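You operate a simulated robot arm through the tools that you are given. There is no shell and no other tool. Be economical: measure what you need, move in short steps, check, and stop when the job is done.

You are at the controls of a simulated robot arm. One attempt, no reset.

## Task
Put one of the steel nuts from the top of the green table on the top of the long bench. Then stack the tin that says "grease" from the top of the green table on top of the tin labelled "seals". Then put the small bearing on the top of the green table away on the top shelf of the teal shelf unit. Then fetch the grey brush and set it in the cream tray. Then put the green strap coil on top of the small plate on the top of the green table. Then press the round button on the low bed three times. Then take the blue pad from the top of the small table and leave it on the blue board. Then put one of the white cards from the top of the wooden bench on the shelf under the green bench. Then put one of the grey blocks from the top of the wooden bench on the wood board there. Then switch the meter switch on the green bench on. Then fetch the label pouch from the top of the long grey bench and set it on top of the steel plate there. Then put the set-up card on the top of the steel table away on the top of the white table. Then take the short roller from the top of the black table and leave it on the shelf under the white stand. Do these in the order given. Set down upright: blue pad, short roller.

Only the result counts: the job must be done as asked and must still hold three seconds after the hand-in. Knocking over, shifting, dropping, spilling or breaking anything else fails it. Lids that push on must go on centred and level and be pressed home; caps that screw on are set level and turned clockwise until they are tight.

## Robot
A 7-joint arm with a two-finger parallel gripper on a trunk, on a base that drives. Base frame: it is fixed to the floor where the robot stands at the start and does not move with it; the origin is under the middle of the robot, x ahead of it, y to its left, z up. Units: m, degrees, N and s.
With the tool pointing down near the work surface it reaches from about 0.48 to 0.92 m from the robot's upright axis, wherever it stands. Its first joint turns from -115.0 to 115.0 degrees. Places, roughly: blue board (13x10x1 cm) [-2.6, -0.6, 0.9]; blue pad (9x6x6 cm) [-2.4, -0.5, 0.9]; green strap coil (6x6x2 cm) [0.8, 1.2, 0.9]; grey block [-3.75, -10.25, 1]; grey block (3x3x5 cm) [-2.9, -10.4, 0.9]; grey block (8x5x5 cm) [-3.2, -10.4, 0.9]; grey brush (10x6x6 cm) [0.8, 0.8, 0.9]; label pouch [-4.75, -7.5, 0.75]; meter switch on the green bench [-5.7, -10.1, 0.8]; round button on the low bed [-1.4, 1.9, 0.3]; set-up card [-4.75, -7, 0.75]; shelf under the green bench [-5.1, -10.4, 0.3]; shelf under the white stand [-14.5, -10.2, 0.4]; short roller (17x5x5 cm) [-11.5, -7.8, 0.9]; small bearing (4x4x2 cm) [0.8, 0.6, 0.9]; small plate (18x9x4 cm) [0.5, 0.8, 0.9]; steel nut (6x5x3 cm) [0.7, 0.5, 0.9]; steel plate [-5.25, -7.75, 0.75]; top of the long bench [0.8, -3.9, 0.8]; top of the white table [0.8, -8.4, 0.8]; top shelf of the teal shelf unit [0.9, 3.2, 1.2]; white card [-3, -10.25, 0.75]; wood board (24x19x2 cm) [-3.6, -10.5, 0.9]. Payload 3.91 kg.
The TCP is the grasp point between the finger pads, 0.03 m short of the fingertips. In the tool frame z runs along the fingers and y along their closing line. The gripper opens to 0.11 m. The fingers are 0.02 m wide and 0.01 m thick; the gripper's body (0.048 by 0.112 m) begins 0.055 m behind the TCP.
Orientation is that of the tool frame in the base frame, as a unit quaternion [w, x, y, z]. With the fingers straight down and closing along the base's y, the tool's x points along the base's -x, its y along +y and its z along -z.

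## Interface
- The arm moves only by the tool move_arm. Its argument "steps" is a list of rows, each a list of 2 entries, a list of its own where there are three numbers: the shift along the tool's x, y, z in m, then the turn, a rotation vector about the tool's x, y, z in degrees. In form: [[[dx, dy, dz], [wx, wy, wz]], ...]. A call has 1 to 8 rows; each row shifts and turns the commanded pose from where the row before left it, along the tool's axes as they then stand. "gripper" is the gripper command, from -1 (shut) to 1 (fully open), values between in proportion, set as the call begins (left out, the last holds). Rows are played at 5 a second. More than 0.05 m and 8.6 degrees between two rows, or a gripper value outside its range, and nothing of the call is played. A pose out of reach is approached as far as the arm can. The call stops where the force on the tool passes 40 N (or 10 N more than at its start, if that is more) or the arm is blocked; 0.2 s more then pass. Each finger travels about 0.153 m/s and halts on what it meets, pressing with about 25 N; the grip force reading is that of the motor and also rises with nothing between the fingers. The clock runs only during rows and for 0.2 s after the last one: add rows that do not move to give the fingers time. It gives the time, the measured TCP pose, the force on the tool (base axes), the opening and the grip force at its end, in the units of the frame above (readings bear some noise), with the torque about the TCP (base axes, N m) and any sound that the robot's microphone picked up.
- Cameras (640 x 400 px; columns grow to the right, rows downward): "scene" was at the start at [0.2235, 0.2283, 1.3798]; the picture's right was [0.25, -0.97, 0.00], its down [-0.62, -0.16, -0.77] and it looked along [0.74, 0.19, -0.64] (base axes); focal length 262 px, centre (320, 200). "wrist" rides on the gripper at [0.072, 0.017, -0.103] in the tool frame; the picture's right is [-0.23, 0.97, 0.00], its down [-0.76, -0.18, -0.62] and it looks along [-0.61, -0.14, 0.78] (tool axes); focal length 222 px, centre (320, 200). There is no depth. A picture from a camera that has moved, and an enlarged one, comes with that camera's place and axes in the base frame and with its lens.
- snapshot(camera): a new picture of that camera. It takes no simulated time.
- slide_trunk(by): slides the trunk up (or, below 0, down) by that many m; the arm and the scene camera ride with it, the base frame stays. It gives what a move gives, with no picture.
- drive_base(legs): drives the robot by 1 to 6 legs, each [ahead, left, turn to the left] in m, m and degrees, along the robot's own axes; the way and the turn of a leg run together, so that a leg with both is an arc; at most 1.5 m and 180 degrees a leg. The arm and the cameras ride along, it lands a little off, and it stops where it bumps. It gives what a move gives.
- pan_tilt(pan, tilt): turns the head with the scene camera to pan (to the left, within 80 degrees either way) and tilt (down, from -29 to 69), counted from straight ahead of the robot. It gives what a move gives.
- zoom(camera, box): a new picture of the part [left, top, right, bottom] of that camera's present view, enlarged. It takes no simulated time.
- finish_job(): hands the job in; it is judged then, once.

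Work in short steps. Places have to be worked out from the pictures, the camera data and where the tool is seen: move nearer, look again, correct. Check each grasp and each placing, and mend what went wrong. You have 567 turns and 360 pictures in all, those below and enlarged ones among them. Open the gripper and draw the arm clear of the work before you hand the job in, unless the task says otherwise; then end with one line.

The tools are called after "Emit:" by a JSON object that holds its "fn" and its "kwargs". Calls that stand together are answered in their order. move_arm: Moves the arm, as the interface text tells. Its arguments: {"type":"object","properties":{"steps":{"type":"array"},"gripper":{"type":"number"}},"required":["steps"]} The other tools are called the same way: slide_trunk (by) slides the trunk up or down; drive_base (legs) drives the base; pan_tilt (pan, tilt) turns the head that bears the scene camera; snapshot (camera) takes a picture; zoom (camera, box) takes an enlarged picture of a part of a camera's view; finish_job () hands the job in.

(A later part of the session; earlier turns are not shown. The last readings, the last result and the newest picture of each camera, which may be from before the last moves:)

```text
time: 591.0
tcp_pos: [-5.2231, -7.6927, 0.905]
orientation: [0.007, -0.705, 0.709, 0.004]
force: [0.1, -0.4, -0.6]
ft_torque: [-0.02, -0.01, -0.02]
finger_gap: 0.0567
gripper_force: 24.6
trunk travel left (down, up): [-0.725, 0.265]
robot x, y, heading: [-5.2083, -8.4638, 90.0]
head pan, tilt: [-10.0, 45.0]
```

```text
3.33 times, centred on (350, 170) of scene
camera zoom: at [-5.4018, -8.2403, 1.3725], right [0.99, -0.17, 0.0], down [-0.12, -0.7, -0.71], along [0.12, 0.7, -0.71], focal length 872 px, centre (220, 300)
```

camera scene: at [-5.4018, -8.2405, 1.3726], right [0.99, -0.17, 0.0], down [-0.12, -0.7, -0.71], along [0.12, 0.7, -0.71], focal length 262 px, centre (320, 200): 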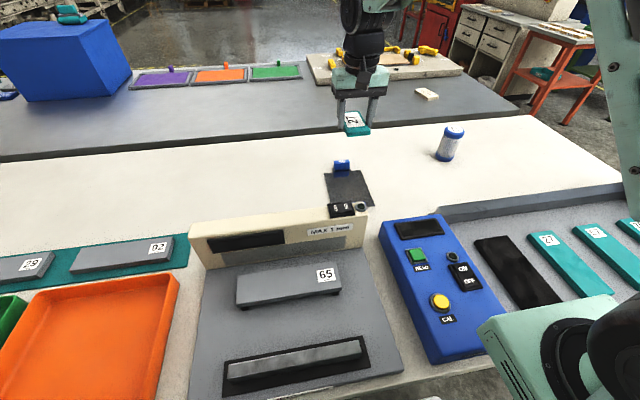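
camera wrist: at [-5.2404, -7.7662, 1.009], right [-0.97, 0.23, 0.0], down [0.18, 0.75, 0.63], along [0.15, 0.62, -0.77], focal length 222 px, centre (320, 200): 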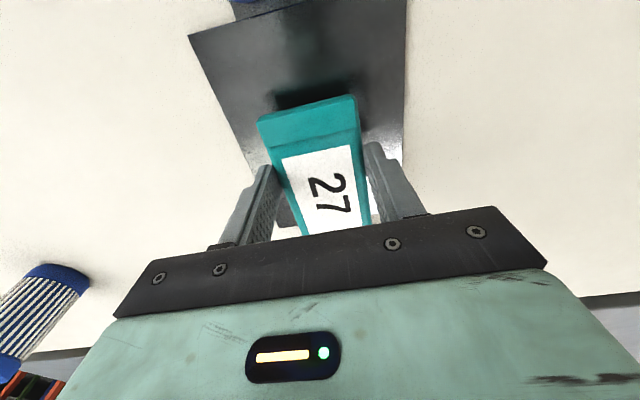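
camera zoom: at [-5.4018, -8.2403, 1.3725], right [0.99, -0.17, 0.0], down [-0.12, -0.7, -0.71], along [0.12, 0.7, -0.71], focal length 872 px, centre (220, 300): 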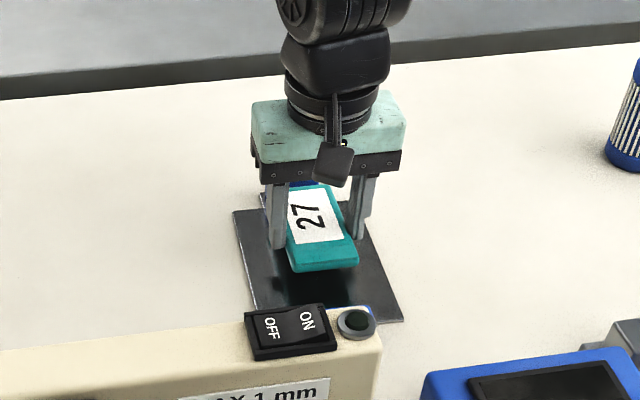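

Pouch sits slightly north; shift 12 mm south and lower to contact.

Emit:
{"fn": "move_arm", "kwargs": {"steps": [[[0.012, 0, 0], [0, 0, 0]], [[0, 0, 0.005], [0, 0, 0]], [[0, 0, 0.004], [0, 0, 0]]]}}

Emit:
{"fn": "move_arm", "kwargs": {"steps": [[[0, 0, 0.003], [0, 0, 0]], [[0, 0, 0.002], [0, 0, 0]]]}}

Emit:
{"fn": "move_arm", "kwargs": {"steps": [[[0, 0, 0.002], [0, 0, 0]]]}}

Emit:
{"fn": "move_arm", "kwargs": {"steps": [[[0, 0, 0.002], [0, 0, 0]]]}}

```text
time: 591.8
tcp_pos: [-5.2244, -7.706, 0.896]
orientation: [0.006, -0.705, 0.709, 0.004]
force: [-1.8, -0.1, 0.1]
ft_torque: [0.02, 0.01, 0.01]
finger_gap: 0.0567
gripper_force: 25.7
trunk travel left (down, up): [-0.725, 0.265]
robot x, y, heading: [-5.2086, -8.4636, 90.3]
head pan, tilt: [-10.0, 45.0]
```

```text
time: 592.4
tcp_pos: [-5.2235, -7.7058, 0.8917]
orientation: [0.007, -0.705, 0.709, 0.005]
force: [-0.7, 0.7, 0.6]
ft_torque: [-0.01, 0.01, -0.01]
finger_gap: 0.0568
gripper_force: 24.8
trunk travel left (down, up): [-0.725, 0.265]
robot x, y, heading: [-5.2078, -8.4664, 90.7]
head pan, tilt: [-10.0, 45.0]
```

```text
time: 592.8
tcp_pos: [-5.2228, -7.7047, 0.8898]
orientation: [0.007, -0.705, 0.709, 0.004]
force: [-0.2, 0.0, -0.3]
ft_torque: [0.0, 0.01, -0.02]
finger_gap: 0.0566
gripper_force: 25.2
trunk travel left (down, up): [-0.725, 0.265]
robot x, y, heading: [-5.2116, -8.4624, 90.5]
head pan, tilt: [-10.0, 45.0]
```

```text
time: 593.2
tcp_pos: [-5.2239, -7.7052, 0.8865]
orientation: [0.006, -0.705, 0.709, 0.003]
force: [0.1, 0.3, -0.9]
ft_torque: [0.01, 0.06, -0.01]
finger_gap: 0.0567
gripper_force: 25.1
trunk travel left (down, up): [-0.725, 0.265]
robot x, y, heading: [-5.2096, -8.4624, 90.3]
head pan, tilt: [-10.0, 45.0]
```

Emit:
{"fn": "move_arm", "kwargs": {"steps": [[[0, 0, 0.002], [0, 0, 0]]]}}

Emit:
{"fn": "move_arm", "kwargs": {"steps": [[[0, 0, 0.0015], [0, 0, 0]]]}}

Emit:
{"fn": "snapshot", "kwargs": {"camera": "wrist"}}

```text
time: 593.6
tcp_pos: [-5.2238, -7.7046, 0.8856]
orientation: [0.007, -0.705, 0.709, 0.004]
force: [0.4, -0.2, -0.7]
ft_torque: [-0.01, 0.0, -0.01]
finger_gap: 0.0568
gripper_force: 25.2
trunk travel left (down, up): [-0.725, 0.265]
robot x, y, heading: [-5.2098, -8.4597, 90.2]
head pan, tilt: [-10.0, 45.0]
```

```text
time: 594.0
tcp_pos: [-5.2247, -7.7049, 0.8837]
orientation: [0.006, -0.705, 0.709, 0.004]
force: [0.0, -1.5, 4.8]
ft_torque: [-0.26, 0.15, 0.07]
finger_gap: 0.057
gripper_force: 24.5
trunk travel left (down, up): [-0.725, 0.265]
robot x, y, heading: [-5.2084, -8.4604, 90.3]
head pan, tilt: [-10.0, 45.0]
```

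```text
148 pictures are left
camera wrist: at [-5.2409, -7.7782, 0.9884], right [-0.97, 0.23, 0.0], down [0.18, 0.75, 0.64], along [0.15, 0.62, -0.77], focal length 222 px, centre (320, 200)
```

wrist: 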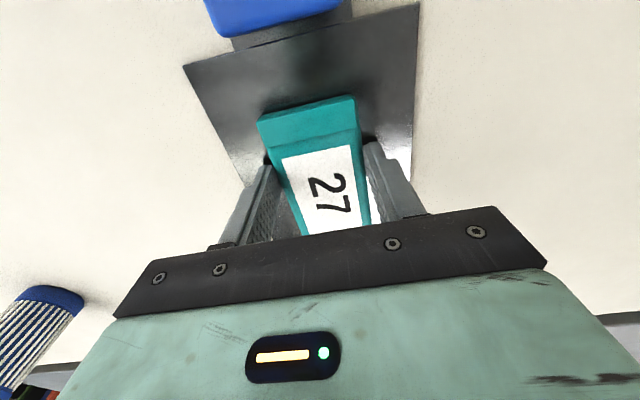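

Emit:
{"fn": "move_arm", "kwargs": {"steps": [[[0, 0, 0], [0, 0, 0]], [[0, 0, 0], [0, 0, 0]], [[0, 0, -0.03], [0, 0, 0]], [[0, 0, -0.045], [0, 0, 0]], [[0, 0, -0.045], [0, 0, 0]], [[0, 0, -0.045], [0, 0, 0]], [[0, 0, -0.045], [0, 0, 0]]], "gripper": 0.6}}

Emit:
{"fn": "snapshot", "kwargs": {"camera": "wrist"}}

Emit:
{"fn": "zoom", "kwargs": {"camera": "scene", "box": [290, 110, 410, 230]}}

```text
time: 595.6
tcp_pos: [-5.2248, -7.7085, 1.0936]
orientation: [0.007, -0.705, 0.709, 0.004]
force: [0.8, -0.3, -0.7]
ft_torque: [-0.01, 0.03, -0.02]
finger_gap: 0.0881
gripper_force: 0.0
trunk travel left (down, up): [-0.725, 0.265]
robot x, y, heading: [-5.2094, -8.4642, 90.2]
head pan, tilt: [-10.0, 45.0]
```

```text
147 pictures are left
camera wrist: at [-5.2423, -7.7814, 1.1981], right [-0.97, 0.23, 0.0], down [0.18, 0.75, 0.63], along [0.15, 0.62, -0.77], focal length 222 px, centre (320, 200)
```

wrist: 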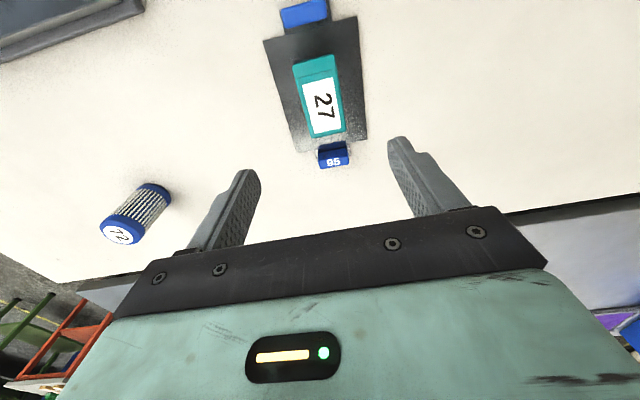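

```text
3.33 times, centred on (350, 170) of scene
camera zoom: at [-5.4019, -8.2398, 1.3723], right [0.99, -0.17, 0.0], down [-0.12, -0.7, -0.71], along [0.12, 0.7, -0.71], focal length 872 px, centre (220, 300)
```

zoom: 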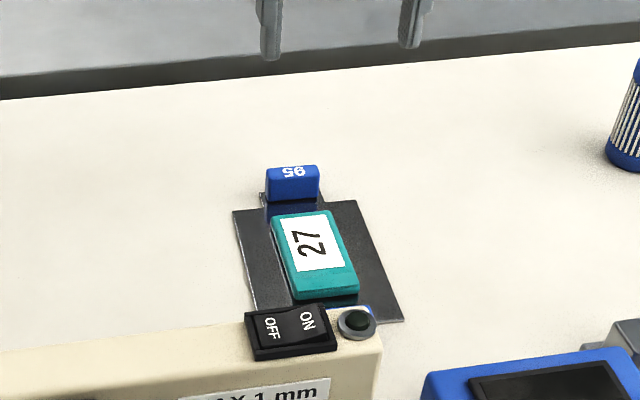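

Pouch placed. Next the set-up card at ≈(-4.70,-7.13) on the steel table; approach from the east end.

Emit:
{"fn": "move_arm", "kwargs": {"steps": [[[0.045, 0, -0.01], [0, 0, 0]], [[0.045, 0, -0.01], [0, 0, 0]], [[0.045, 0, 0], [0, 0, 0]], [[0.045, 0, 0], [0, 0, 0]], [[0.03, 0, 0], [0, 0, 0]]], "gripper": 1}}

Emit:
{"fn": "drive_base", "kwargs": {"legs": [[-0.42, 0, 0], [0, -1.4, 0], [1.4, 0, 0], [0.35, 0, 0], [0, 0, 90], [0.13, 0, 0]]}}

Emit:
{"fn": "pan_tilt", "kwargs": {"pan": 0, "tilt": 40}}

Emit:
{"fn": "snapshot", "kwargs": {"camera": "scene"}}

Emit:
{"fn": "snapshot", "kwargs": {"camera": "wrist"}}

```text
time: 596.8
tcp_pos: [-5.2258, -7.9186, 1.1107]
orientation: [0.007, -0.706, 0.708, 0.004]
force: [-0.4, -0.3, 0.4]
ft_torque: [-0.01, -0.04, -0.01]
finger_gap: 0.1102
gripper_force: 0.0
trunk travel left (down, up): [-0.725, 0.265]
robot x, y, heading: [-5.2072, -8.4642, 90.0]
head pan, tilt: [-10.0, 45.0]
```

```text
time: 619.2
tcp_pos: [-4.5091, -7.1532, 1.1106]
orientation: [-0.001, 1.0, 0.004, -0.008]
force: [0.6, 0.9, -0.4]
ft_torque: [-0.04, 0.02, 0.03]
finger_gap: 0.11
gripper_force: 0.1
trunk travel left (down, up): [-0.725, 0.265]
robot x, y, heading: [-3.9607, -7.1285, -178.8]
head pan, tilt: [-10.0, 45.0]
```

```text
time: 619.9
tcp_pos: [-4.5084, -7.1545, 1.1111]
orientation: [-0.002, 1.0, 0.005, -0.006]
force: [0.5, 0.0, -0.1]
ft_torque: [-0.01, 0.0, 0.03]
finger_gap: 0.1101
gripper_force: 0.1
trunk travel left (down, up): [-0.725, 0.265]
robot x, y, heading: [-3.963, -7.1248, -178.7]
head pan, tilt: [0.0, 40.0]
```

```text
145 pictures are left
camera scene: at [-4.1868, -7.3356, 1.3797], right [-0.02, 1.0, 0.0], down [0.64, 0.01, -0.77], along [-0.77, -0.02, -0.64], focal length 262 px, centre (320, 200)
```

scene: 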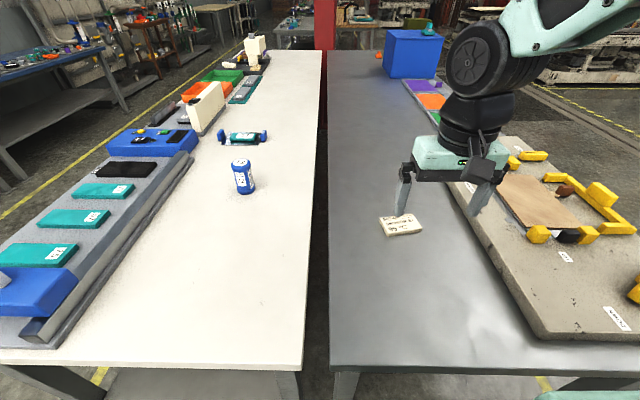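

```text
144 pictures are left
camera wrist: at [-4.4339, -7.1694, 1.2148], right [-0.22, -0.98, 0.0], down [-0.75, 0.17, 0.63], along [-0.62, 0.14, -0.77], focal length 222 px, centre (320, 200)
```

wrist: 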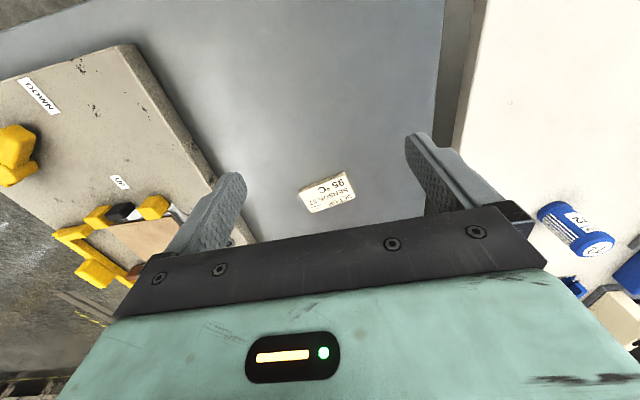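

Emit:
{"fn": "move_arm", "kwargs": {"steps": [[[-0.045, -0.006, 0], [0, 0, 0]], [[-0.045, -0.006, 0], [0, 0, 0]], [[-0.045, -0.006, 0], [0, 0, 0]], [[-0.045, -0.006, 0], [0, 0, 0]], [[0, 0, 0.03], [0, 0, 0]]]}}

Emit:
{"fn": "snapshot", "kwargs": {"camera": "wrist"}}

Emit:
{"fn": "zoom", "kwargs": {"camera": "wrist", "box": [265, 60, 375, 150]}}

```text
time: 621.1
tcp_pos: [-4.6903, -7.1319, 1.0843]
orientation: [-0.001, 1.0, 0.005, -0.008]
force: [0.0, 0.2, 0.3]
ft_torque: [-0.01, 0.05, -0.04]
finger_gap: 0.1099
gripper_force: 0.1
trunk travel left (down, up): [-0.725, 0.265]
robot x, y, heading: [-3.9631, -7.127, -178.8]
head pan, tilt: [0.0, 40.0]
```

```text
143 pictures are left
camera wrist: at [-4.6144, -7.1476, 1.1878], right [-0.22, -0.98, 0.0], down [-0.75, 0.17, 0.64], along [-0.62, 0.14, -0.77], focal length 222 px, centre (320, 200)
```

wrist: 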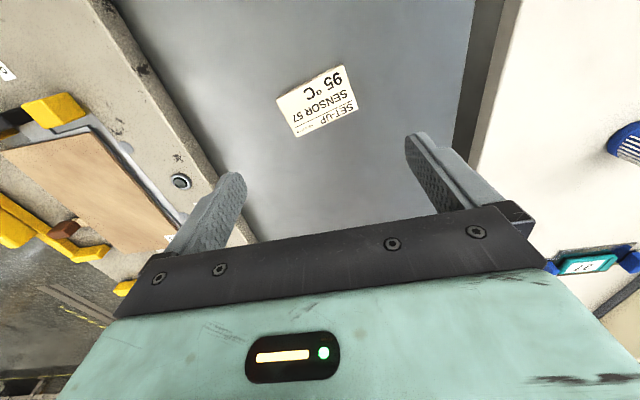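

```text
4.44 times, centred on (320, 105) of wrist
camera zoom: at [-4.6144, -7.1476, 1.1878], right [-0.22, -0.98, 0.0], down [-0.75, 0.17, 0.64], along [-0.62, 0.14, -0.77], focal length 987 px, centre (320, 622)
```

zoom: 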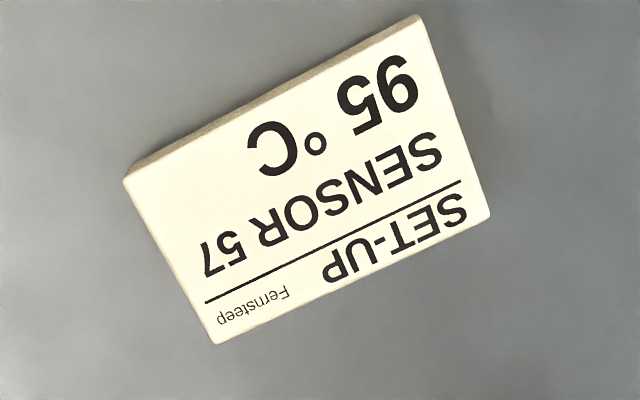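

Set-up card: centre (-4.7065,-7.1237), 10×6 cm, turned. Rotate +77.2° to close across its width and descend.

Emit:
{"fn": "move_arm", "kwargs": {"steps": [[[-0.016, -0.008, 0], [0, 0, 8.58]], [[0, 0, 0], [0, 0, 8.58]], [[0, 0, 0], [0, 0, 8.58]], [[0, 0, 0], [0, 0, 8.58]], [[0, 0, 0], [0, 0, 8.58]], [[0, 0, 0], [0, 0, 8.58]], [[0, 0, 0], [0, 0, 8.58]], [[0, 0, 0], [0, 0, 8.58]]]}}

Emit:
{"fn": "move_arm", "kwargs": {"steps": [[[0, 0, 0], [0, 0, 8.58]], [[0, 0, 0.045], [0, 0, 0]], [[0, 0, 0.045], [0, 0, 0]], [[0, 0, 0.04], [0, 0, 0]]]}}

Emit:
{"fn": "snapshot", "kwargs": {"camera": "wrist"}}

```text
time: 622.9
tcp_pos: [-4.7042, -7.1241, 1.0837]
orientation: [0.003, 0.828, -0.56, -0.008]
force: [0.4, 0.1, 0.4]
ft_torque: [0.02, 0.02, -0.02]
finger_gap: 0.11
gripper_force: 0.1
trunk travel left (down, up): [-0.725, 0.265]
robot x, y, heading: [-3.9638, -7.1271, -178.9]
head pan, tilt: [0.0, 40.0]
```

```text
time: 623.9
tcp_pos: [-4.7046, -7.1237, 0.954]
orientation: [0.004, 0.785, -0.62, -0.007]
force: [0.8, 0.2, -1.0]
ft_torque: [0.02, 0.08, 0.0]
finger_gap: 0.1101
gripper_force: 0.0
trunk travel left (down, up): [-0.725, 0.265]
robot x, y, heading: [-3.9637, -7.1264, -178.8]
head pan, tilt: [0.0, 40.0]
```

```text
141 pictures are left
camera wrist: at [-4.7036, -7.1976, 1.0587], right [-1.0, 0.0, 0.01], down [0.01, 0.78, 0.63], along [-0.01, 0.63, -0.78], focal length 222 px, centre (320, 200)
```

wrist: 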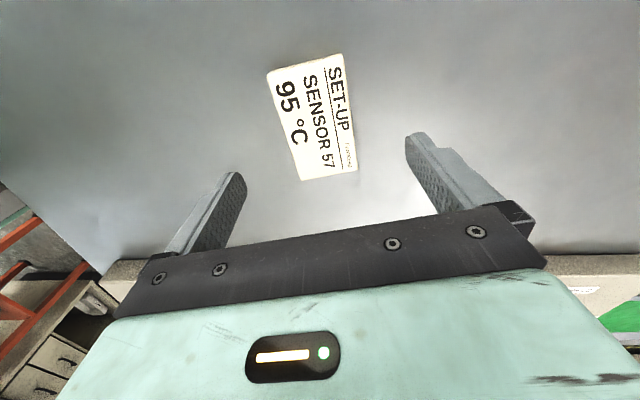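

Emit:
{"fn": "move_arm", "kwargs": {"steps": [[[0, 0, 0.035], [0, 0, -1.2]], [[0, 0, 0.03], [0, 0, 0]], [[0, 0, 0.003], [0, 0, 0]]]}}

Emit:
{"fn": "move_arm", "kwargs": {"steps": [[[0, 0, 0.002], [0, 0, 0]], [[0, 0, 0.002], [0, 0, 0]]]}}

Emit:
{"fn": "zoom", "kwargs": {"camera": "scene", "box": [340, 160, 480, 260]}}

```text
time: 624.7
tcp_pos: [-4.7081, -7.1241, 0.8866]
orientation: [0.003, 0.791, -0.611, -0.007]
force: [-0.3, -0.9, -0.5]
ft_torque: [0.01, -0.02, -0.02]
finger_gap: 0.1096
gripper_force: 0.0
trunk travel left (down, up): [-0.725, 0.265]
robot x, y, heading: [-3.9638, -7.1254, -178.5]
head pan, tilt: [0.0, 40.0]
```

```text
time: 625.3
tcp_pos: [-4.7079, -7.1241, 0.8817]
orientation: [0.004, 0.791, -0.612, -0.006]
force: [-0.3, -0.2, -0.1]
ft_torque: [-0.03, 0.01, -0.02]
finger_gap: 0.1098
gripper_force: 0.1
trunk travel left (down, up): [-0.725, 0.265]
robot x, y, heading: [-3.9625, -7.129, -178.9]
head pan, tilt: [0.0, 40.0]
```

```text
4.00 times, centred on (410, 210) of scene
camera zoom: at [-4.1868, -7.3357, 1.3797], right [-0.02, 1.0, 0.0], down [0.64, 0.01, -0.77], along [-0.77, -0.02, -0.64], focal length 1046 px, centre (-40, 160)
```

zoom: 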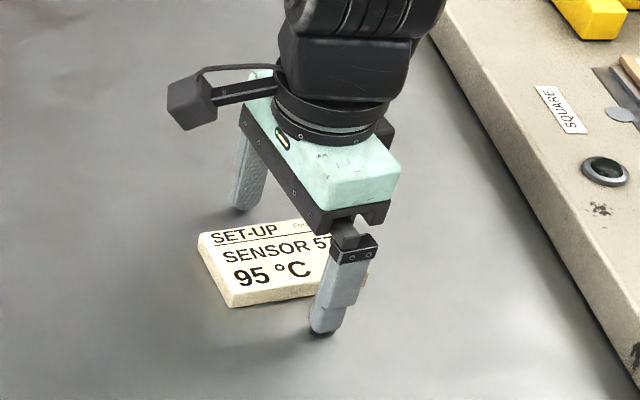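

Near the surface with no contact yet; close on the card.

Emit:
{"fn": "move_arm", "kwargs": {"steps": [[[0, 0, 0], [0, 0, 0]], [[0, 0, 0], [0, 0, 0]], [[0, 0, 0], [0, 0, 0]]], "gripper": -1}}

Emit:
{"fn": "move_arm", "kwargs": {"steps": [[[0, 0, -0.02], [0, 0, 0]], [[0, 0, -0.04], [0, 0, 0]], [[0, 0, -0.045], [0, 0, 0]], [[0, 0, -0.045], [0, 0, 0]]]}}

Emit:
{"fn": "snapshot", "kwargs": {"camera": "wrist"}}

```text
time: 626.1
tcp_pos: [-4.7079, -7.1227, 0.8823]
orientation: [0.002, 0.791, -0.611, -0.007]
force: [-0.3, 0.4, 1.1]
ft_torque: [-0.02, -0.05, -0.01]
finger_gap: 0.0593
gripper_force: 25.1
trunk travel left (down, up): [-0.725, 0.265]
robot x, y, heading: [-3.9645, -7.1269, -178.4]
head pan, tilt: [0.0, 40.0]
```

```text
time: 627.1
tcp_pos: [-4.706, -7.1238, 1.0325]
orientation: [0.002, 0.791, -0.612, -0.006]
force: [-0.2, -0.5, -1.4]
ft_torque: [-0.01, 0.0, 0.03]
finger_gap: 0.059
gripper_force: 25.0
trunk travel left (down, up): [-0.725, 0.265]
robot x, y, heading: [-3.9662, -7.1266, -179.1]
head pan, tilt: [0.0, 40.0]
```

```text
139 pictures are left
camera wrist: at [-4.7018, -7.1977, 1.137], right [-1.0, -0.03, 0.01], down [-0.01, 0.78, 0.63], along [-0.03, 0.63, -0.78], focal length 222 px, centre (320, 200)
```

wrist: 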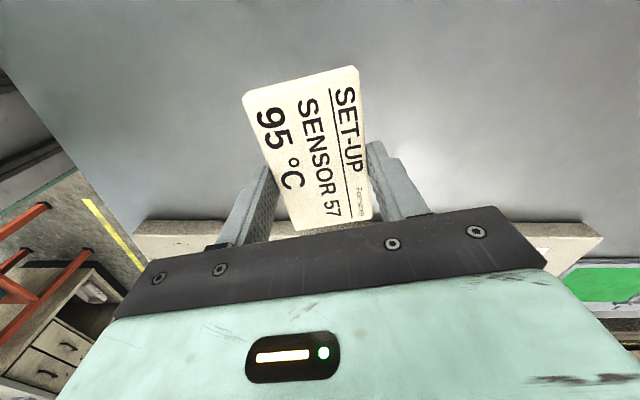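

Card held. Raise/retract and drive to the white table at (0.8,-8.4).

Emit:
{"fn": "move_arm", "kwargs": {"steps": [[[0, 0, -0.045], [0, 0, 0]], [[0, 0, -0.045], [0, 0, 0]], [[0, -0.045, 0], [0, 0, -8.5]], [[0.006, -0.045, 0], [0, 0, -8.5]], [[0.013, -0.043, 0], [0, 0, -8.5]], [[0.02, -0.04, 0], [0, 0, -8.5]]]}}

Emit:
{"fn": "move_arm", "kwargs": {"steps": [[[0, 0, 0], [0, 0, -8.5]], [[0, 0, 0], [0, 0, -8.5]], [[0, 0, 0], [0, 0, -8.5]], [[0, 0, 0], [0, 0, -8.5]], [[0, 0, 0], [0, 0, -8.5]]]}}

Emit:
{"fn": "drive_base", "kwargs": {"legs": [[-0.35, 0, 0], [0, 1.2, 0], [0, 0, 90], [0, 0, 90], [1.5, 0, 0], [1.2, 0, 0]]}}

Emit:
{"fn": "pan_tilt", "kwargs": {"pan": 0, "tilt": 25}}

Emit:
{"fn": "snapshot", "kwargs": {"camera": "scene"}}

```text
time: 628.5
tcp_pos: [-4.5321, -7.0778, 1.1179]
orientation: [0.0, 0.936, -0.353, -0.007]
force: [-1.2, -0.3, -0.4]
ft_torque: [0.0, -0.04, 0.0]
finger_gap: 0.0593
gripper_force: 25.1
trunk travel left (down, up): [-0.725, 0.265]
robot x, y, heading: [-3.9659, -7.1273, -178.8]
head pan, tilt: [0.0, 40.0]
```

```text
time: 629.7
tcp_pos: [-4.5312, -7.0783, 1.1205]
orientation: [-0.002, 1.0, 0.011, -0.006]
force: [0.2, 0.5, -1.7]
ft_torque: [-0.01, 0.03, 0.0]
finger_gap: 0.0591
gripper_force: 24.6
trunk travel left (down, up): [-0.725, 0.265]
robot x, y, heading: [-3.9657, -7.1262, -178.4]
head pan, tilt: [0.0, 40.0]
```

```text
time: 658.0
tcp_pos: [-0.3115, -8.2948, 1.1191]
orientation: [0.006, -0.009, 1.0, -0.001]
force: [-1.4, 0.0, -0.8]
ft_torque: [0.01, 0.03, 0.03]
finger_gap: 0.0593
gripper_force: 25.1
trunk travel left (down, up): [-0.725, 0.265]
robot x, y, heading: [-0.8818, -8.2435, 1.2]
head pan, tilt: [0.0, 40.0]
```

```text
time: 658.8
tcp_pos: [-0.3122, -8.2958, 1.1195]
orientation: [0.007, -0.009, 1.0, -0.001]
force: [0.1, -0.6, -0.8]
ft_torque: [-0.04, -0.02, -0.01]
finger_gap: 0.0591
gripper_force: 25.1
trunk travel left (down, up): [-0.725, 0.265]
robot x, y, heading: [-0.8805, -8.2428, 1.3]
head pan, tilt: [0.0, 25.0]
```

```text
138 pictures are left
camera scene: at [-0.6504, -8.0334, 1.403], right [0.02, -1.0, 0.0], down [-0.42, -0.01, -0.91], along [0.91, 0.02, -0.42], focal length 262 px, centre (320, 200)
```

scene: 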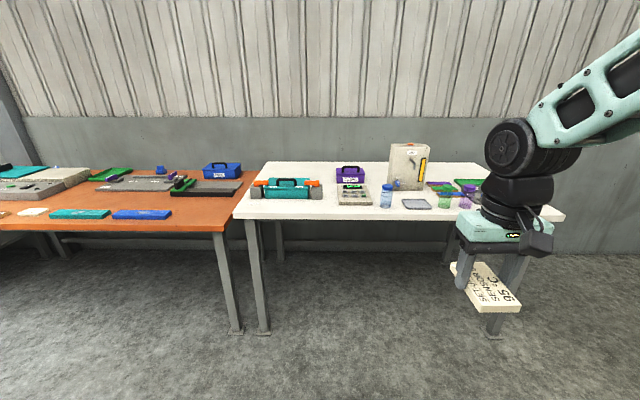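

Emit:
{"fn": "drive_base", "kwargs": {"legs": [[0.55, 0, -1]]}}

Emit:
{"fn": "pan_tilt", "kwargs": {"pan": 0, "tilt": 40}}

Emit:
{"fn": "snapshot", "kwargs": {"camera": "scene"}}

```text
time: 662.0
tcp_pos: [0.2379, -8.2988, 1.1194]
orientation: [0.008, 0.0, 1.0, -0.002]
force: [-0.2, 0.1, -1.1]
ft_torque: [-0.01, 0.0, 0.03]
finger_gap: 0.059
gripper_force: 25.1
trunk travel left (down, up): [-0.725, 0.265]
robot x, y, heading: [-0.3261, -8.2399, 0.4]
head pan, tilt: [0.0, 25.0]
```

```text
time: 662.7
tcp_pos: [0.2377, -8.2982, 1.1197]
orientation: [0.007, 0.0, 1.0, -0.001]
force: [0.3, 0.0, -0.6]
ft_torque: [0.01, 0.0, -0.02]
finger_gap: 0.0589
gripper_force: 25.3
trunk travel left (down, up): [-0.725, 0.265]
robot x, y, heading: [-0.3311, -8.2397, -0.1]
head pan, tilt: [0.0, 40.0]
```

```text
137 pictures are left
camera scene: at [-0.1036, -8.0312, 1.3798], right [0.0, -1.0, 0.0], down [-0.64, 0.0, -0.77], along [0.77, 0.0, -0.64], focal length 262 px, centre (320, 200)
```

scene: 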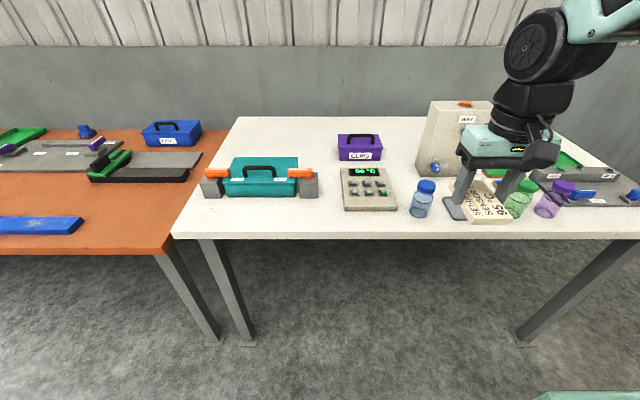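

Free area behind the teal tray (≈(0.98,-7.92)). Shift left 0.3 m and drive up to the table.

Emit:
{"fn": "drive_base", "kwargs": {"legs": [[0, 0.3, 0], [0.4, 0, 0]]}}

Emit:
{"fn": "pan_tilt", "kwargs": {"pan": 0, "tilt": 45}}

Emit:
{"fn": "snapshot", "kwargs": {"camera": "scene"}}

Emit:
{"fn": "snapshot", "kwargs": {"camera": "wrist"}}

```text
time: 666.9
tcp_pos: [0.6349, -8.0025, 1.1203]
orientation: [0.007, 0.002, 1.0, -0.001]
force: [0.3, -0.3, -0.4]
ft_torque: [0.03, -0.01, 0.01]
finger_gap: 0.0592
gripper_force: 25.0
trunk travel left (down, up): [-0.725, 0.265]
robot x, y, heading: [0.0696, -7.938, -0.0]
head pan, tilt: [0.0, 40.0]
```

```text
time: 667.5
tcp_pos: [0.635, -8.0018, 1.1197]
orientation: [0.007, 0.003, 1.0, -0.002]
force: [0.7, 0.5, -0.3]
ft_torque: [0.01, -0.02, -0.03]
finger_gap: 0.059
gripper_force: 25.1
trunk travel left (down, up): [-0.725, 0.265]
robot x, y, heading: [0.0678, -7.9437, -0.1]
head pan, tilt: [0.0, 45.0]
```

```text
136 pictures are left
camera scene: at [0.2925, -7.7332, 1.3725], right [0.0, -1.0, 0.0], down [-0.71, 0.0, -0.71], along [0.71, 0.0, -0.71], focal length 262 px, centre (320, 200)
```

scene: 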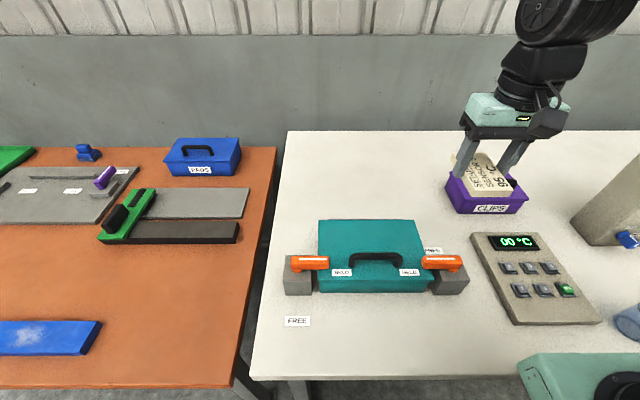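

```text
135 pictures are left
camera wrist: at [0.5625, -7.9838, 1.2232], right [0.23, 0.97, 0.0], down [0.75, -0.18, 0.63], along [0.62, -0.15, -0.77], focal length 222 px, centre (320, 200)
```

wrist: 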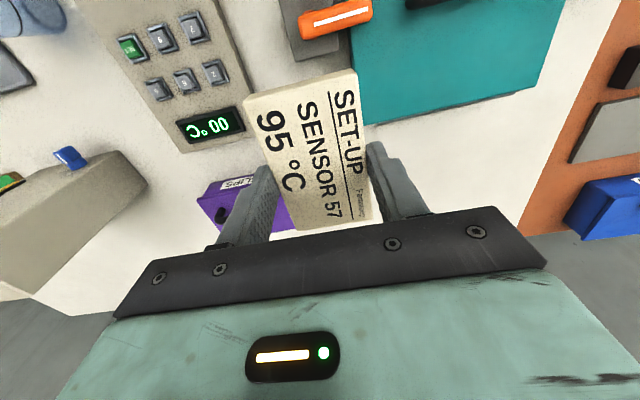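

Emit:
{"fn": "move_arm", "kwargs": {"steps": [[[-0.0407, 0.02, 0], [0, 0, 0]], [[-0.0407, 0.02, 0], [0, 0, 0]], [[-0.0407, 0.02, 0], [0, 0, 0]], [[-0.0407, 0.02, 0], [0, 0, 0]], [[-0.0407, 0.02, 0], [0, 0, 0]], [[-0.0407, 0.02, 0], [0, 0, 0]], [[-0.0407, 0.02, 0], [0, 0, 0]]]}}

Emit:
{"fn": "snapshot", "kwargs": {"camera": "scene"}}

Emit:
{"fn": "snapshot", "kwargs": {"camera": "wrist"}}

```text
time: 669.1
tcp_pos: [0.9204, -7.8632, 1.1247]
orientation: [0.007, 0.003, 1.0, -0.001]
force: [-0.1, 0.3, -0.4]
ft_torque: [0.03, 0.01, 0.01]
finger_gap: 0.0591
gripper_force: 25.0
trunk travel left (down, up): [-0.725, 0.265]
robot x, y, heading: [0.0735, -7.938, 0.1]
head pan, tilt: [0.0, 45.0]
```

```text
134 pictures are left
camera scene: at [0.292, -7.7335, 1.3726], right [0.0, -1.0, 0.0], down [-0.71, 0.0, -0.71], along [0.71, 0.0, -0.71], focal length 262 px, centre (320, 200)
```

scene: 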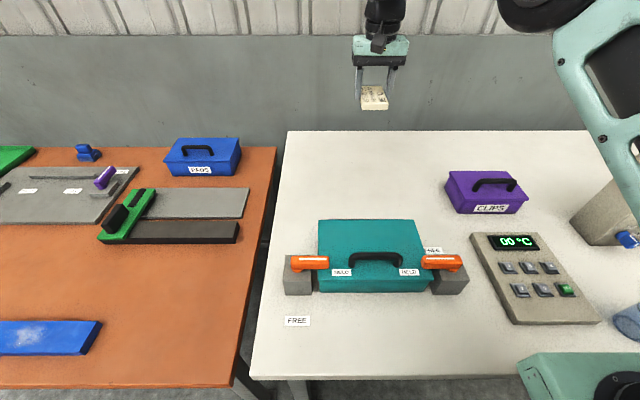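

```text
133 pictures are left
camera wrist: at [0.8476, -7.8453, 1.2278], right [0.23, 0.97, 0.0], down [0.75, -0.18, 0.63], along [0.62, -0.15, -0.77], focal length 222 px, centre (320, 200)
```

wrist: 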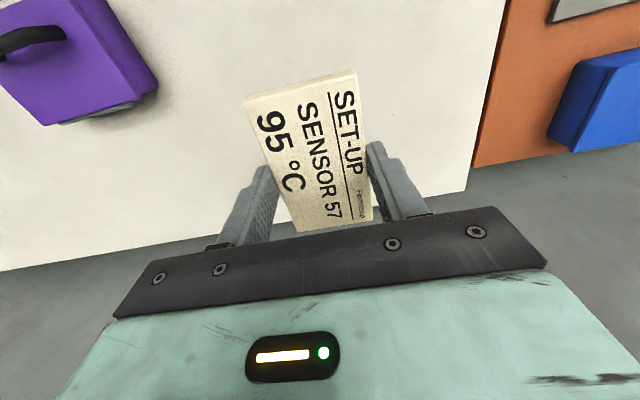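

Emit:
{"fn": "move_arm", "kwargs": {"steps": [[[0, 0, 0.045], [0, 0, 0]], [[0, 0, 0.045], [0, 0, 0]], [[0, 0, 0.045], [0, 0, 0]], [[0, 0, 0.045], [0, 0, 0]], [[0, 0, 0.035], [0, 0, 0]]]}}

Emit:
{"fn": "snapshot", "kwargs": {"camera": "wrist"}}

Emit:
{"fn": "zoom", "kwargs": {"camera": "scene", "box": [310, 90, 450, 230]}}

```text
time: 670.3
tcp_pos: [0.9234, -7.865, 0.9084]
orientation: [0.008, 0.002, 1.0, -0.001]
force: [-0.5, 0.3, 0.0]
ft_torque: [0.0, 0.0, 0.01]
finger_gap: 0.059
gripper_force: 24.9
trunk travel left (down, up): [-0.725, 0.265]
robot x, y, heading: [0.0677, -7.9408, -0.0]
head pan, tilt: [0.0, 45.0]
```

```text
132 pictures are left
camera wrist: at [0.8505, -7.8458, 1.0119], right [0.23, 0.97, 0.0], down [0.75, -0.18, 0.64], along [0.62, -0.15, -0.77], focal length 222 px, centre (320, 200)
```

wrist: 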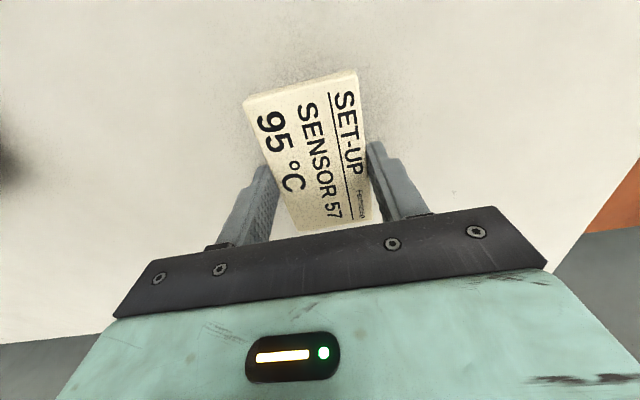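

```text
2.86 times, centred on (380, 160) of scene
camera zoom: at [0.2922, -7.7333, 1.3726], right [0.0, -1.0, 0.0], down [-0.71, 0.0, -0.71], along [0.71, 0.0, -0.71], focal length 747 px, centre (149, 314)
```

zoom: 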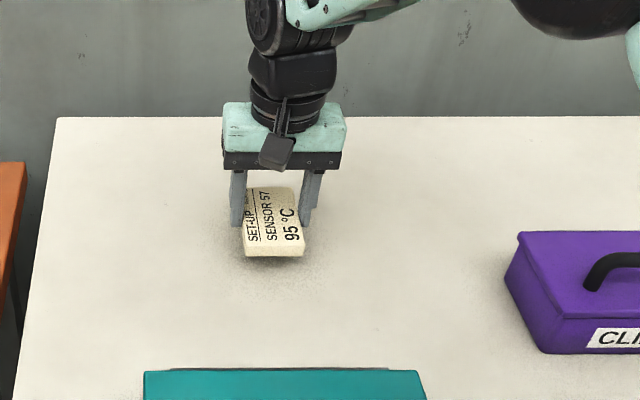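

Close to the surface; step down in small increments.

Emit:
{"fn": "move_arm", "kwargs": {"steps": [[[0, 0, 0.006], [0, 0, 0]], [[0, 0, 0.006], [0, 0, 0]], [[0, 0, 0.005], [0, 0, 0]]]}}

Emit:
{"fn": "move_arm", "kwargs": {"steps": [[[0, 0, 0.003], [0, 0, 0]], [[0, 0, 0.003], [0, 0, 0]]]}}

Emit:
{"fn": "move_arm", "kwargs": {"steps": [[[0, 0, 0.003], [0, 0, 0]], [[0, 0, 0.002], [0, 0, 0]]]}}

Emit:
{"fn": "snapshot", "kwargs": {"camera": "wrist"}}

```text
time: 671.1
tcp_pos: [0.9245, -7.8637, 0.8917]
orientation: [0.007, 0.002, 1.0, -0.002]
force: [0.3, -0.4, -0.8]
ft_torque: [-0.02, 0.02, 0.0]
finger_gap: 0.0589
gripper_force: 24.9
trunk travel left (down, up): [-0.725, 0.265]
robot x, y, heading: [0.0715, -7.9409, 0.1]
head pan, tilt: [0.0, 45.0]
```

```text
time: 671.7
tcp_pos: [0.9248, -7.864, 0.8848]
orientation: [0.008, 0.001, 1.0, -0.002]
force: [0.0, 0.2, 0.3]
ft_torque: [0.01, 0.0, -0.01]
finger_gap: 0.059
gripper_force: 25.1
trunk travel left (down, up): [-0.725, 0.265]
robot x, y, heading: [0.0719, -7.9375, -0.1]
head pan, tilt: [0.0, 45.0]
```

```text
time: 672.3
tcp_pos: [0.9244, -7.8629, 0.882]
orientation: [0.008, 0.002, 1.0, -0.002]
force: [-2.6, -0.7, 12.8]
ft_torque: [0.18, 0.74, 0.05]
finger_gap: 0.0593
gripper_force: 25.0
trunk travel left (down, up): [-0.725, 0.265]
robot x, y, heading: [0.0715, -7.9396, -0.3]
head pan, tilt: [0.0, 45.0]
```

```text
130 pictures are left
camera wrist: at [0.8513, -7.8456, 0.9859], right [0.23, 0.97, 0.0], down [0.75, -0.18, 0.64], along [0.62, -0.15, -0.77], focal length 222 px, centre (320, 200)
```

wrist: 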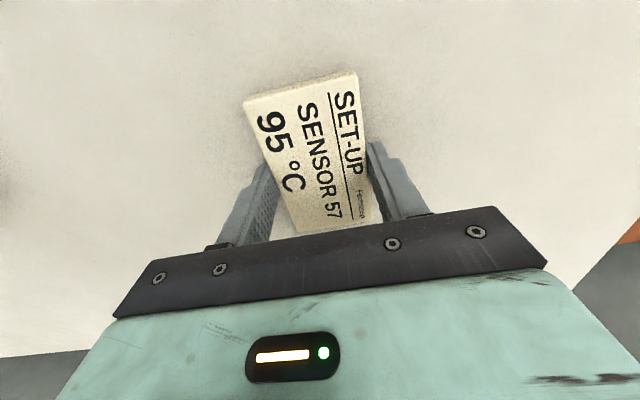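

Contact. Release, lift and check.

Emit:
{"fn": "move_arm", "kwargs": {"steps": [[[0, 0, 0], [0, 0, 0]], [[0, 0, 0], [0, 0, 0]], [[0, 0, -0.03], [0, 0, 0]], [[0, 0, -0.045], [0, 0, 0]], [[0, 0, -0.045], [0, 0, 0]], [[0, 0, -0.045], [0, 0, 0]], [[0, 0, -0.045], [0, 0, 0]], [[0, 0, -0.03], [0, 0, 0]]], "gripper": 0.6}}

Emit:
{"fn": "snapshot", "kwargs": {"camera": "scene"}}

```text
time: 674.1
tcp_pos: [0.9221, -7.8635, 1.1204]
orientation: [0.007, 0.001, 1.0, -0.002]
force: [0.9, -0.7, -0.4]
ft_torque: [-0.02, 0.07, 0.04]
finger_gap: 0.0879
gripper_force: 0.1
trunk travel left (down, up): [-0.725, 0.265]
robot x, y, heading: [0.0692, -7.9381, -0.1]
head pan, tilt: [0.0, 45.0]
```

```text
129 pictures are left
camera scene: at [0.2927, -7.7332, 1.3724], right [0.0, -1.0, 0.0], down [-0.71, 0.0, -0.71], along [0.71, 0.0, -0.71], focal length 262 px, centre (320, 200)
```

scene: 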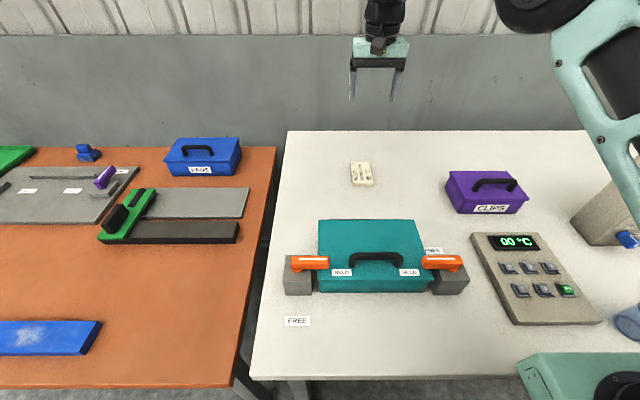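

Set-up card placed. Last item: short roller at (-11.5,-7.8). Retract and drive west along y≈−9.

Emit:
{"fn": "move_arm", "kwargs": {"steps": [[[0.045, 0, 0], [0, 0, 0]], [[0.045, 0, 0], [0, 0, 0]], [[0.045, 0, 0], [0, 0, 0]], [[0.045, 0, 0], [0, 0, 0]], [[0.045, 0, 0], [0, 0, 0]], [[0.045, 0, 0], [0, 0, 0]], [[0.045, 0, 0], [0, 0, 0]], [[0.045, 0, 0], [0, 0, 0]]], "gripper": 1}}

Emit:
{"fn": "drive_base", "kwargs": {"legs": [[-0.7, 0, 0], [0, 0, 90], [0, 0, 90], [0, 1.1, 0], [1.5, 0, 0], [1.5, 0, 0]]}}

Emit:
{"fn": "pan_tilt", "kwargs": {"pan": 0, "tilt": 15}}

Emit:
{"fn": "snapshot", "kwargs": {"camera": "scene"}}

```text
time: 675.9
tcp_pos: [0.5626, -7.8612, 1.114]
orientation: [0.007, 0.003, 1.0, -0.001]
force: [-0.1, 0.7, -0.5]
ft_torque: [-0.03, -0.01, -0.01]
finger_gap: 0.1102
gripper_force: 0.0
trunk travel left (down, up): [-0.725, 0.265]
robot x, y, heading: [0.0719, -7.9382, -0.1]
head pan, tilt: [0.0, 45.0]
```

```text
time: 706.7
tcp_pos: [-4.107, -9.1379, 1.1144]
orientation: [-0.002, 1.0, 0.003, -0.007]
force: [-0.5, 0.3, 0.9]
ft_torque: [-0.01, 0.01, 0.03]
finger_gap: 0.1099
gripper_force: 0.2
trunk travel left (down, up): [-0.725, 0.265]
robot x, y, heading: [-3.6171, -9.0547, -179.6]
head pan, tilt: [0.0, 45.0]
```

```text
time: 707.6
tcp_pos: [-4.1064, -9.1376, 1.1138]
orientation: [-0.001, 1.0, 0.004, -0.007]
force: [-0.8, -0.1, 0.5]
ft_torque: [0.0, 0.01, -0.01]
finger_gap: 0.11
gripper_force: 0.0
trunk travel left (down, up): [-0.725, 0.265]
robot x, y, heading: [-3.6159, -9.0546, -179.4]
head pan, tilt: [0.0, 15.0]
```

```text
128 pictures are left
camera scene: at [-3.8507, -9.2598, 1.4192], right [-0.01, 1.0, 0.0], down [0.26, 0.0, -0.97], along [-0.97, -0.01, -0.26], focal length 262 px, centre (320, 200)
```

scene: 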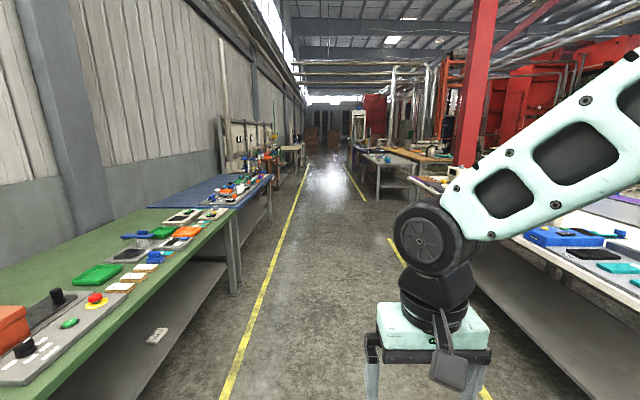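

Emit:
{"fn": "drive_base", "kwargs": {"legs": [[1.5, 0, -0.5], [1.5, 0, 0], [1.5, 0, 0]]}}

Emit:
{"fn": "snapshot", "kwargs": {"camera": "scene"}}

Emit:
{"fn": "pan_tilt", "kwargs": {"pan": -40, "tilt": 20}}

Emit:
{"fn": "snapshot", "kwargs": {"camera": "scene"}}

```text
time: 729.1
tcp_pos: [-8.6129, -9.1795, 1.1138]
orientation: [-0.003, 1.0, 0.005, -0.008]
force: [-0.4, -0.7, 1.1]
ft_torque: [-0.01, 0.0, -0.04]
finger_gap: 0.1102
gripper_force: 0.0
trunk travel left (down, up): [-0.725, 0.265]
robot x, y, heading: [-8.1215, -9.0919, -179.3]
head pan, tilt: [0.0, 15.0]
```

```text
127 pictures are left
camera scene: at [-8.3564, -9.3002, 1.4193], right [-0.01, 1.0, 0.0], down [0.26, 0.0, -0.97], along [-0.97, -0.01, -0.26], focal length 262 px, centre (320, 200)
```

scene: 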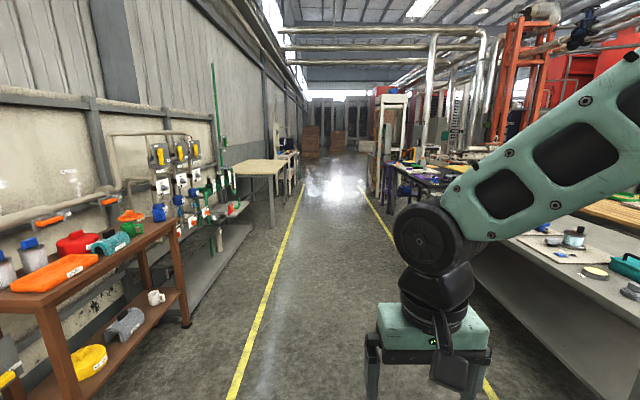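

```text
time: 730.2
tcp_pos: [-8.6139, -9.1792, 1.1134]
orientation: [-0.001, 1.0, 0.006, -0.007]
force: [0.5, 0.4, 0.3]
ft_torque: [0.0, 0.02, 0.0]
finger_gap: 0.1099
gripper_force: 0.0
trunk travel left (down, up): [-0.725, 0.265]
robot x, y, heading: [-8.1263, -9.096, -179.4]
head pan, tilt: [-40.0, 20.0]
```

```text
126 pictures are left
camera scene: at [-8.3351, -9.2401, 1.4112], right [0.63, 0.77, 0.0], down [0.26, -0.22, -0.94], along [-0.73, 0.59, -0.34], focal length 262 px, centre (320, 200)
```

scene: 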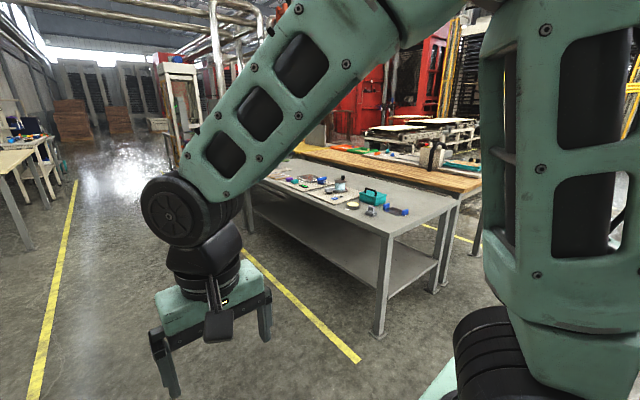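

Emit:
{"fn": "drive_base", "kwargs": {"legs": [[1.5, 0, -0.7], [1.3, 0, 0]]}}

Emit:
{"fn": "snapshot", "kwargs": {"camera": "scene"}}

Emit:
{"fn": "pan_tilt", "kwargs": {"pan": 15, "tilt": 15}}

Emit:
{"fn": "snapshot", "kwargs": {"camera": "scene"}}

```text
time: 743.8
tcp_pos: [-11.4276, -9.1994, 1.1149]
orientation: [-0.002, 1.0, 0.003, -0.008]
force: [-0.1, -0.5, 0.0]
ft_torque: [-0.02, 0.02, 0.0]
finger_gap: 0.1101
gripper_force: 0.0
trunk travel left (down, up): [-0.725, 0.265]
robot x, y, heading: [-10.9395, -9.1216, -179.2]
head pan, tilt: [-40.0, 20.0]
```

```text
125 pictures are left
camera scene: at [-11.1511, -9.2623, 1.4111], right [0.64, 0.77, 0.0], down [0.26, -0.22, -0.94], along [-0.72, 0.6, -0.34], focal length 262 px, centre (320, 200)
```

scene: 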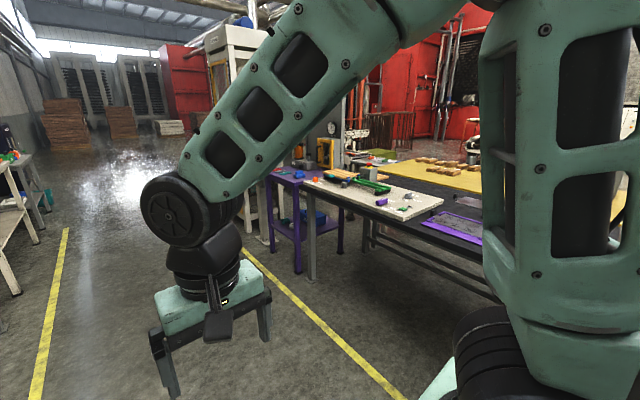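

```text
time: 745.1
tcp_pos: [-11.429, -9.1995, 1.1142]
orientation: [-0.001, 1.0, 0.002, -0.007]
force: [0.1, -1.1, 0.3]
ft_torque: [0.01, 0.02, -0.02]
finger_gap: 0.1102
gripper_force: 0.1
trunk travel left (down, up): [-0.725, 0.265]
robot x, y, heading: [-10.9371, -9.116, -179.3]
head pan, tilt: [15.0, 15.0]
```

```text
124 pictures are left
camera scene: at [-11.1693, -9.3464, 1.4193], right [-0.27, 0.96, 0.0], down [0.25, 0.07, -0.97], along [-0.93, -0.26, -0.26], focal length 262 px, centre (320, 200)
```

scene: 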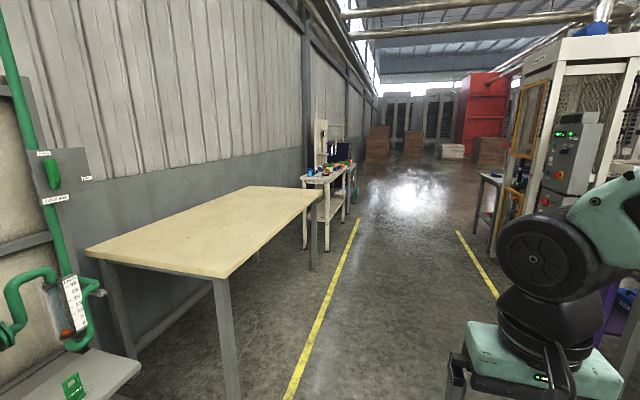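

Turn to face the black table (+y) and look for the roller.

Emit:
{"fn": "drive_base", "kwargs": {"legs": [[0.5, 0, 0], [0, 0, -90.7]]}}

Emit:
{"fn": "pan_tilt", "kwargs": {"pan": 0, "tilt": 35}}

Emit:
{"fn": "snapshot", "kwargs": {"camera": "scene"}}

```text
time: 751.9
tcp_pos: [-11.5113, -8.6283, 1.1147]
orientation: [0.005, -0.701, 0.713, 0.004]
force: [0.1, -0.1, 0.0]
ft_torque: [-0.01, -0.01, 0.03]
finger_gap: 0.1099
gripper_force: 0.1
trunk travel left (down, up): [-0.725, 0.265]
robot x, y, heading: [-11.4407, -9.1207, 89.1]
head pan, tilt: [15.0, 15.0]
```

```text
time: 752.7
tcp_pos: [-11.5136, -8.6269, 1.1148]
orientation: [0.006, -0.701, 0.713, 0.003]
force: [0.2, -1.5, -0.5]
ft_torque: [-0.01, -0.01, 0.0]
finger_gap: 0.1099
gripper_force: 0.0
trunk travel left (down, up): [-0.725, 0.265]
robot x, y, heading: [-11.4354, -9.1184, 89.2]
head pan, tilt: [0.0, 35.0]
```

```text
123 pictures are left
camera scene: at [-11.6432, -8.8854, 1.3874], right [1.0, -0.01, 0.0], down [-0.01, -0.57, -0.82], along [0.01, 0.82, -0.57], focal length 262 px, centre (320, 200)
```

scene: 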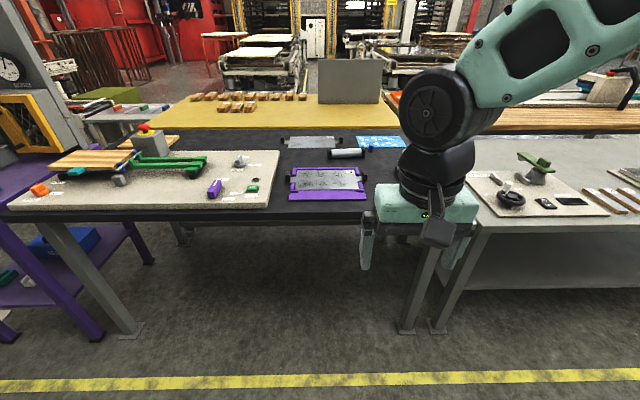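

Emit:
{"fn": "zoom", "kwargs": {"camera": "scene", "box": [260, 120, 420, 210]}}

```text
4.00 times, centred on (340, 165) of scene
camera zoom: at [-11.6432, -8.8854, 1.3874], right [1.0, -0.01, 0.0], down [-0.01, -0.57, -0.82], along [0.01, 0.82, -0.57], focal length 1046 px, centre (240, 340)
```

zoom: 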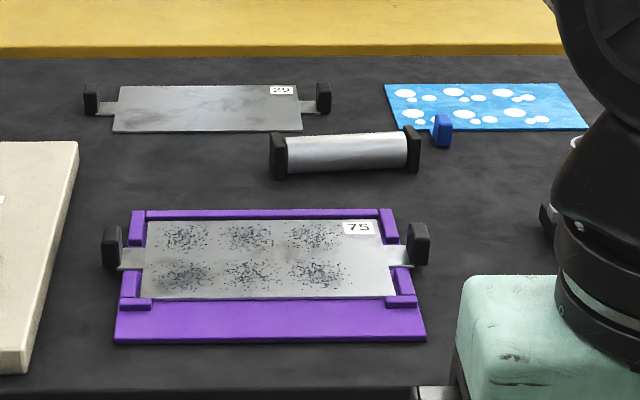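

Roller (metal cylinder with black end caps) lies along x at ≈(-11.51,-7.78). Before choosing the grasp, look at the white stand's shelf from here.

Emit:
{"fn": "pan_tilt", "kwargs": {"pan": 80, "tilt": 15}}

Emit:
{"fn": "zoom", "kwargs": {"camera": "scene", "box": [60, 120, 280, 260]}}

```text
time: 754.3
tcp_pos: [-11.512, -8.6286, 1.1147]
orientation: [0.005, -0.701, 0.713, 0.003]
force: [-0.1, -0.4, -0.7]
ft_torque: [0.01, 0.01, 0.02]
finger_gap: 0.1101
gripper_force: 0.1
trunk travel left (down, up): [-0.725, 0.265]
robot x, y, heading: [-11.438, -9.1188, 89.1]
head pan, tilt: [80.0, 15.0]
```

```text
2.86 times, centred on (170, 190) of scene
camera zoom: at [-11.7363, -8.9557, 1.4193], right [0.19, 0.98, 0.0], down [0.25, -0.05, -0.97], along [-0.95, 0.18, -0.26], focal length 747 px, centre (749, 229)
```

zoom: 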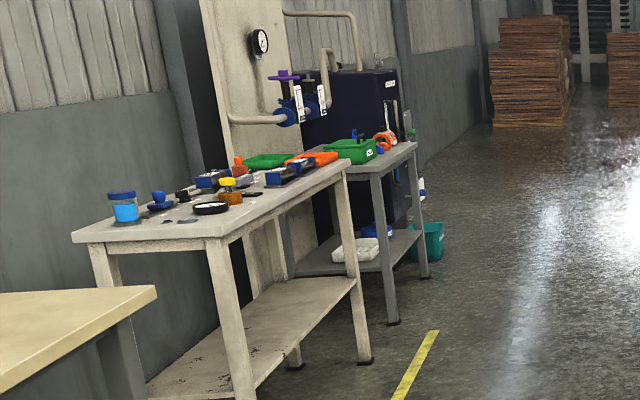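

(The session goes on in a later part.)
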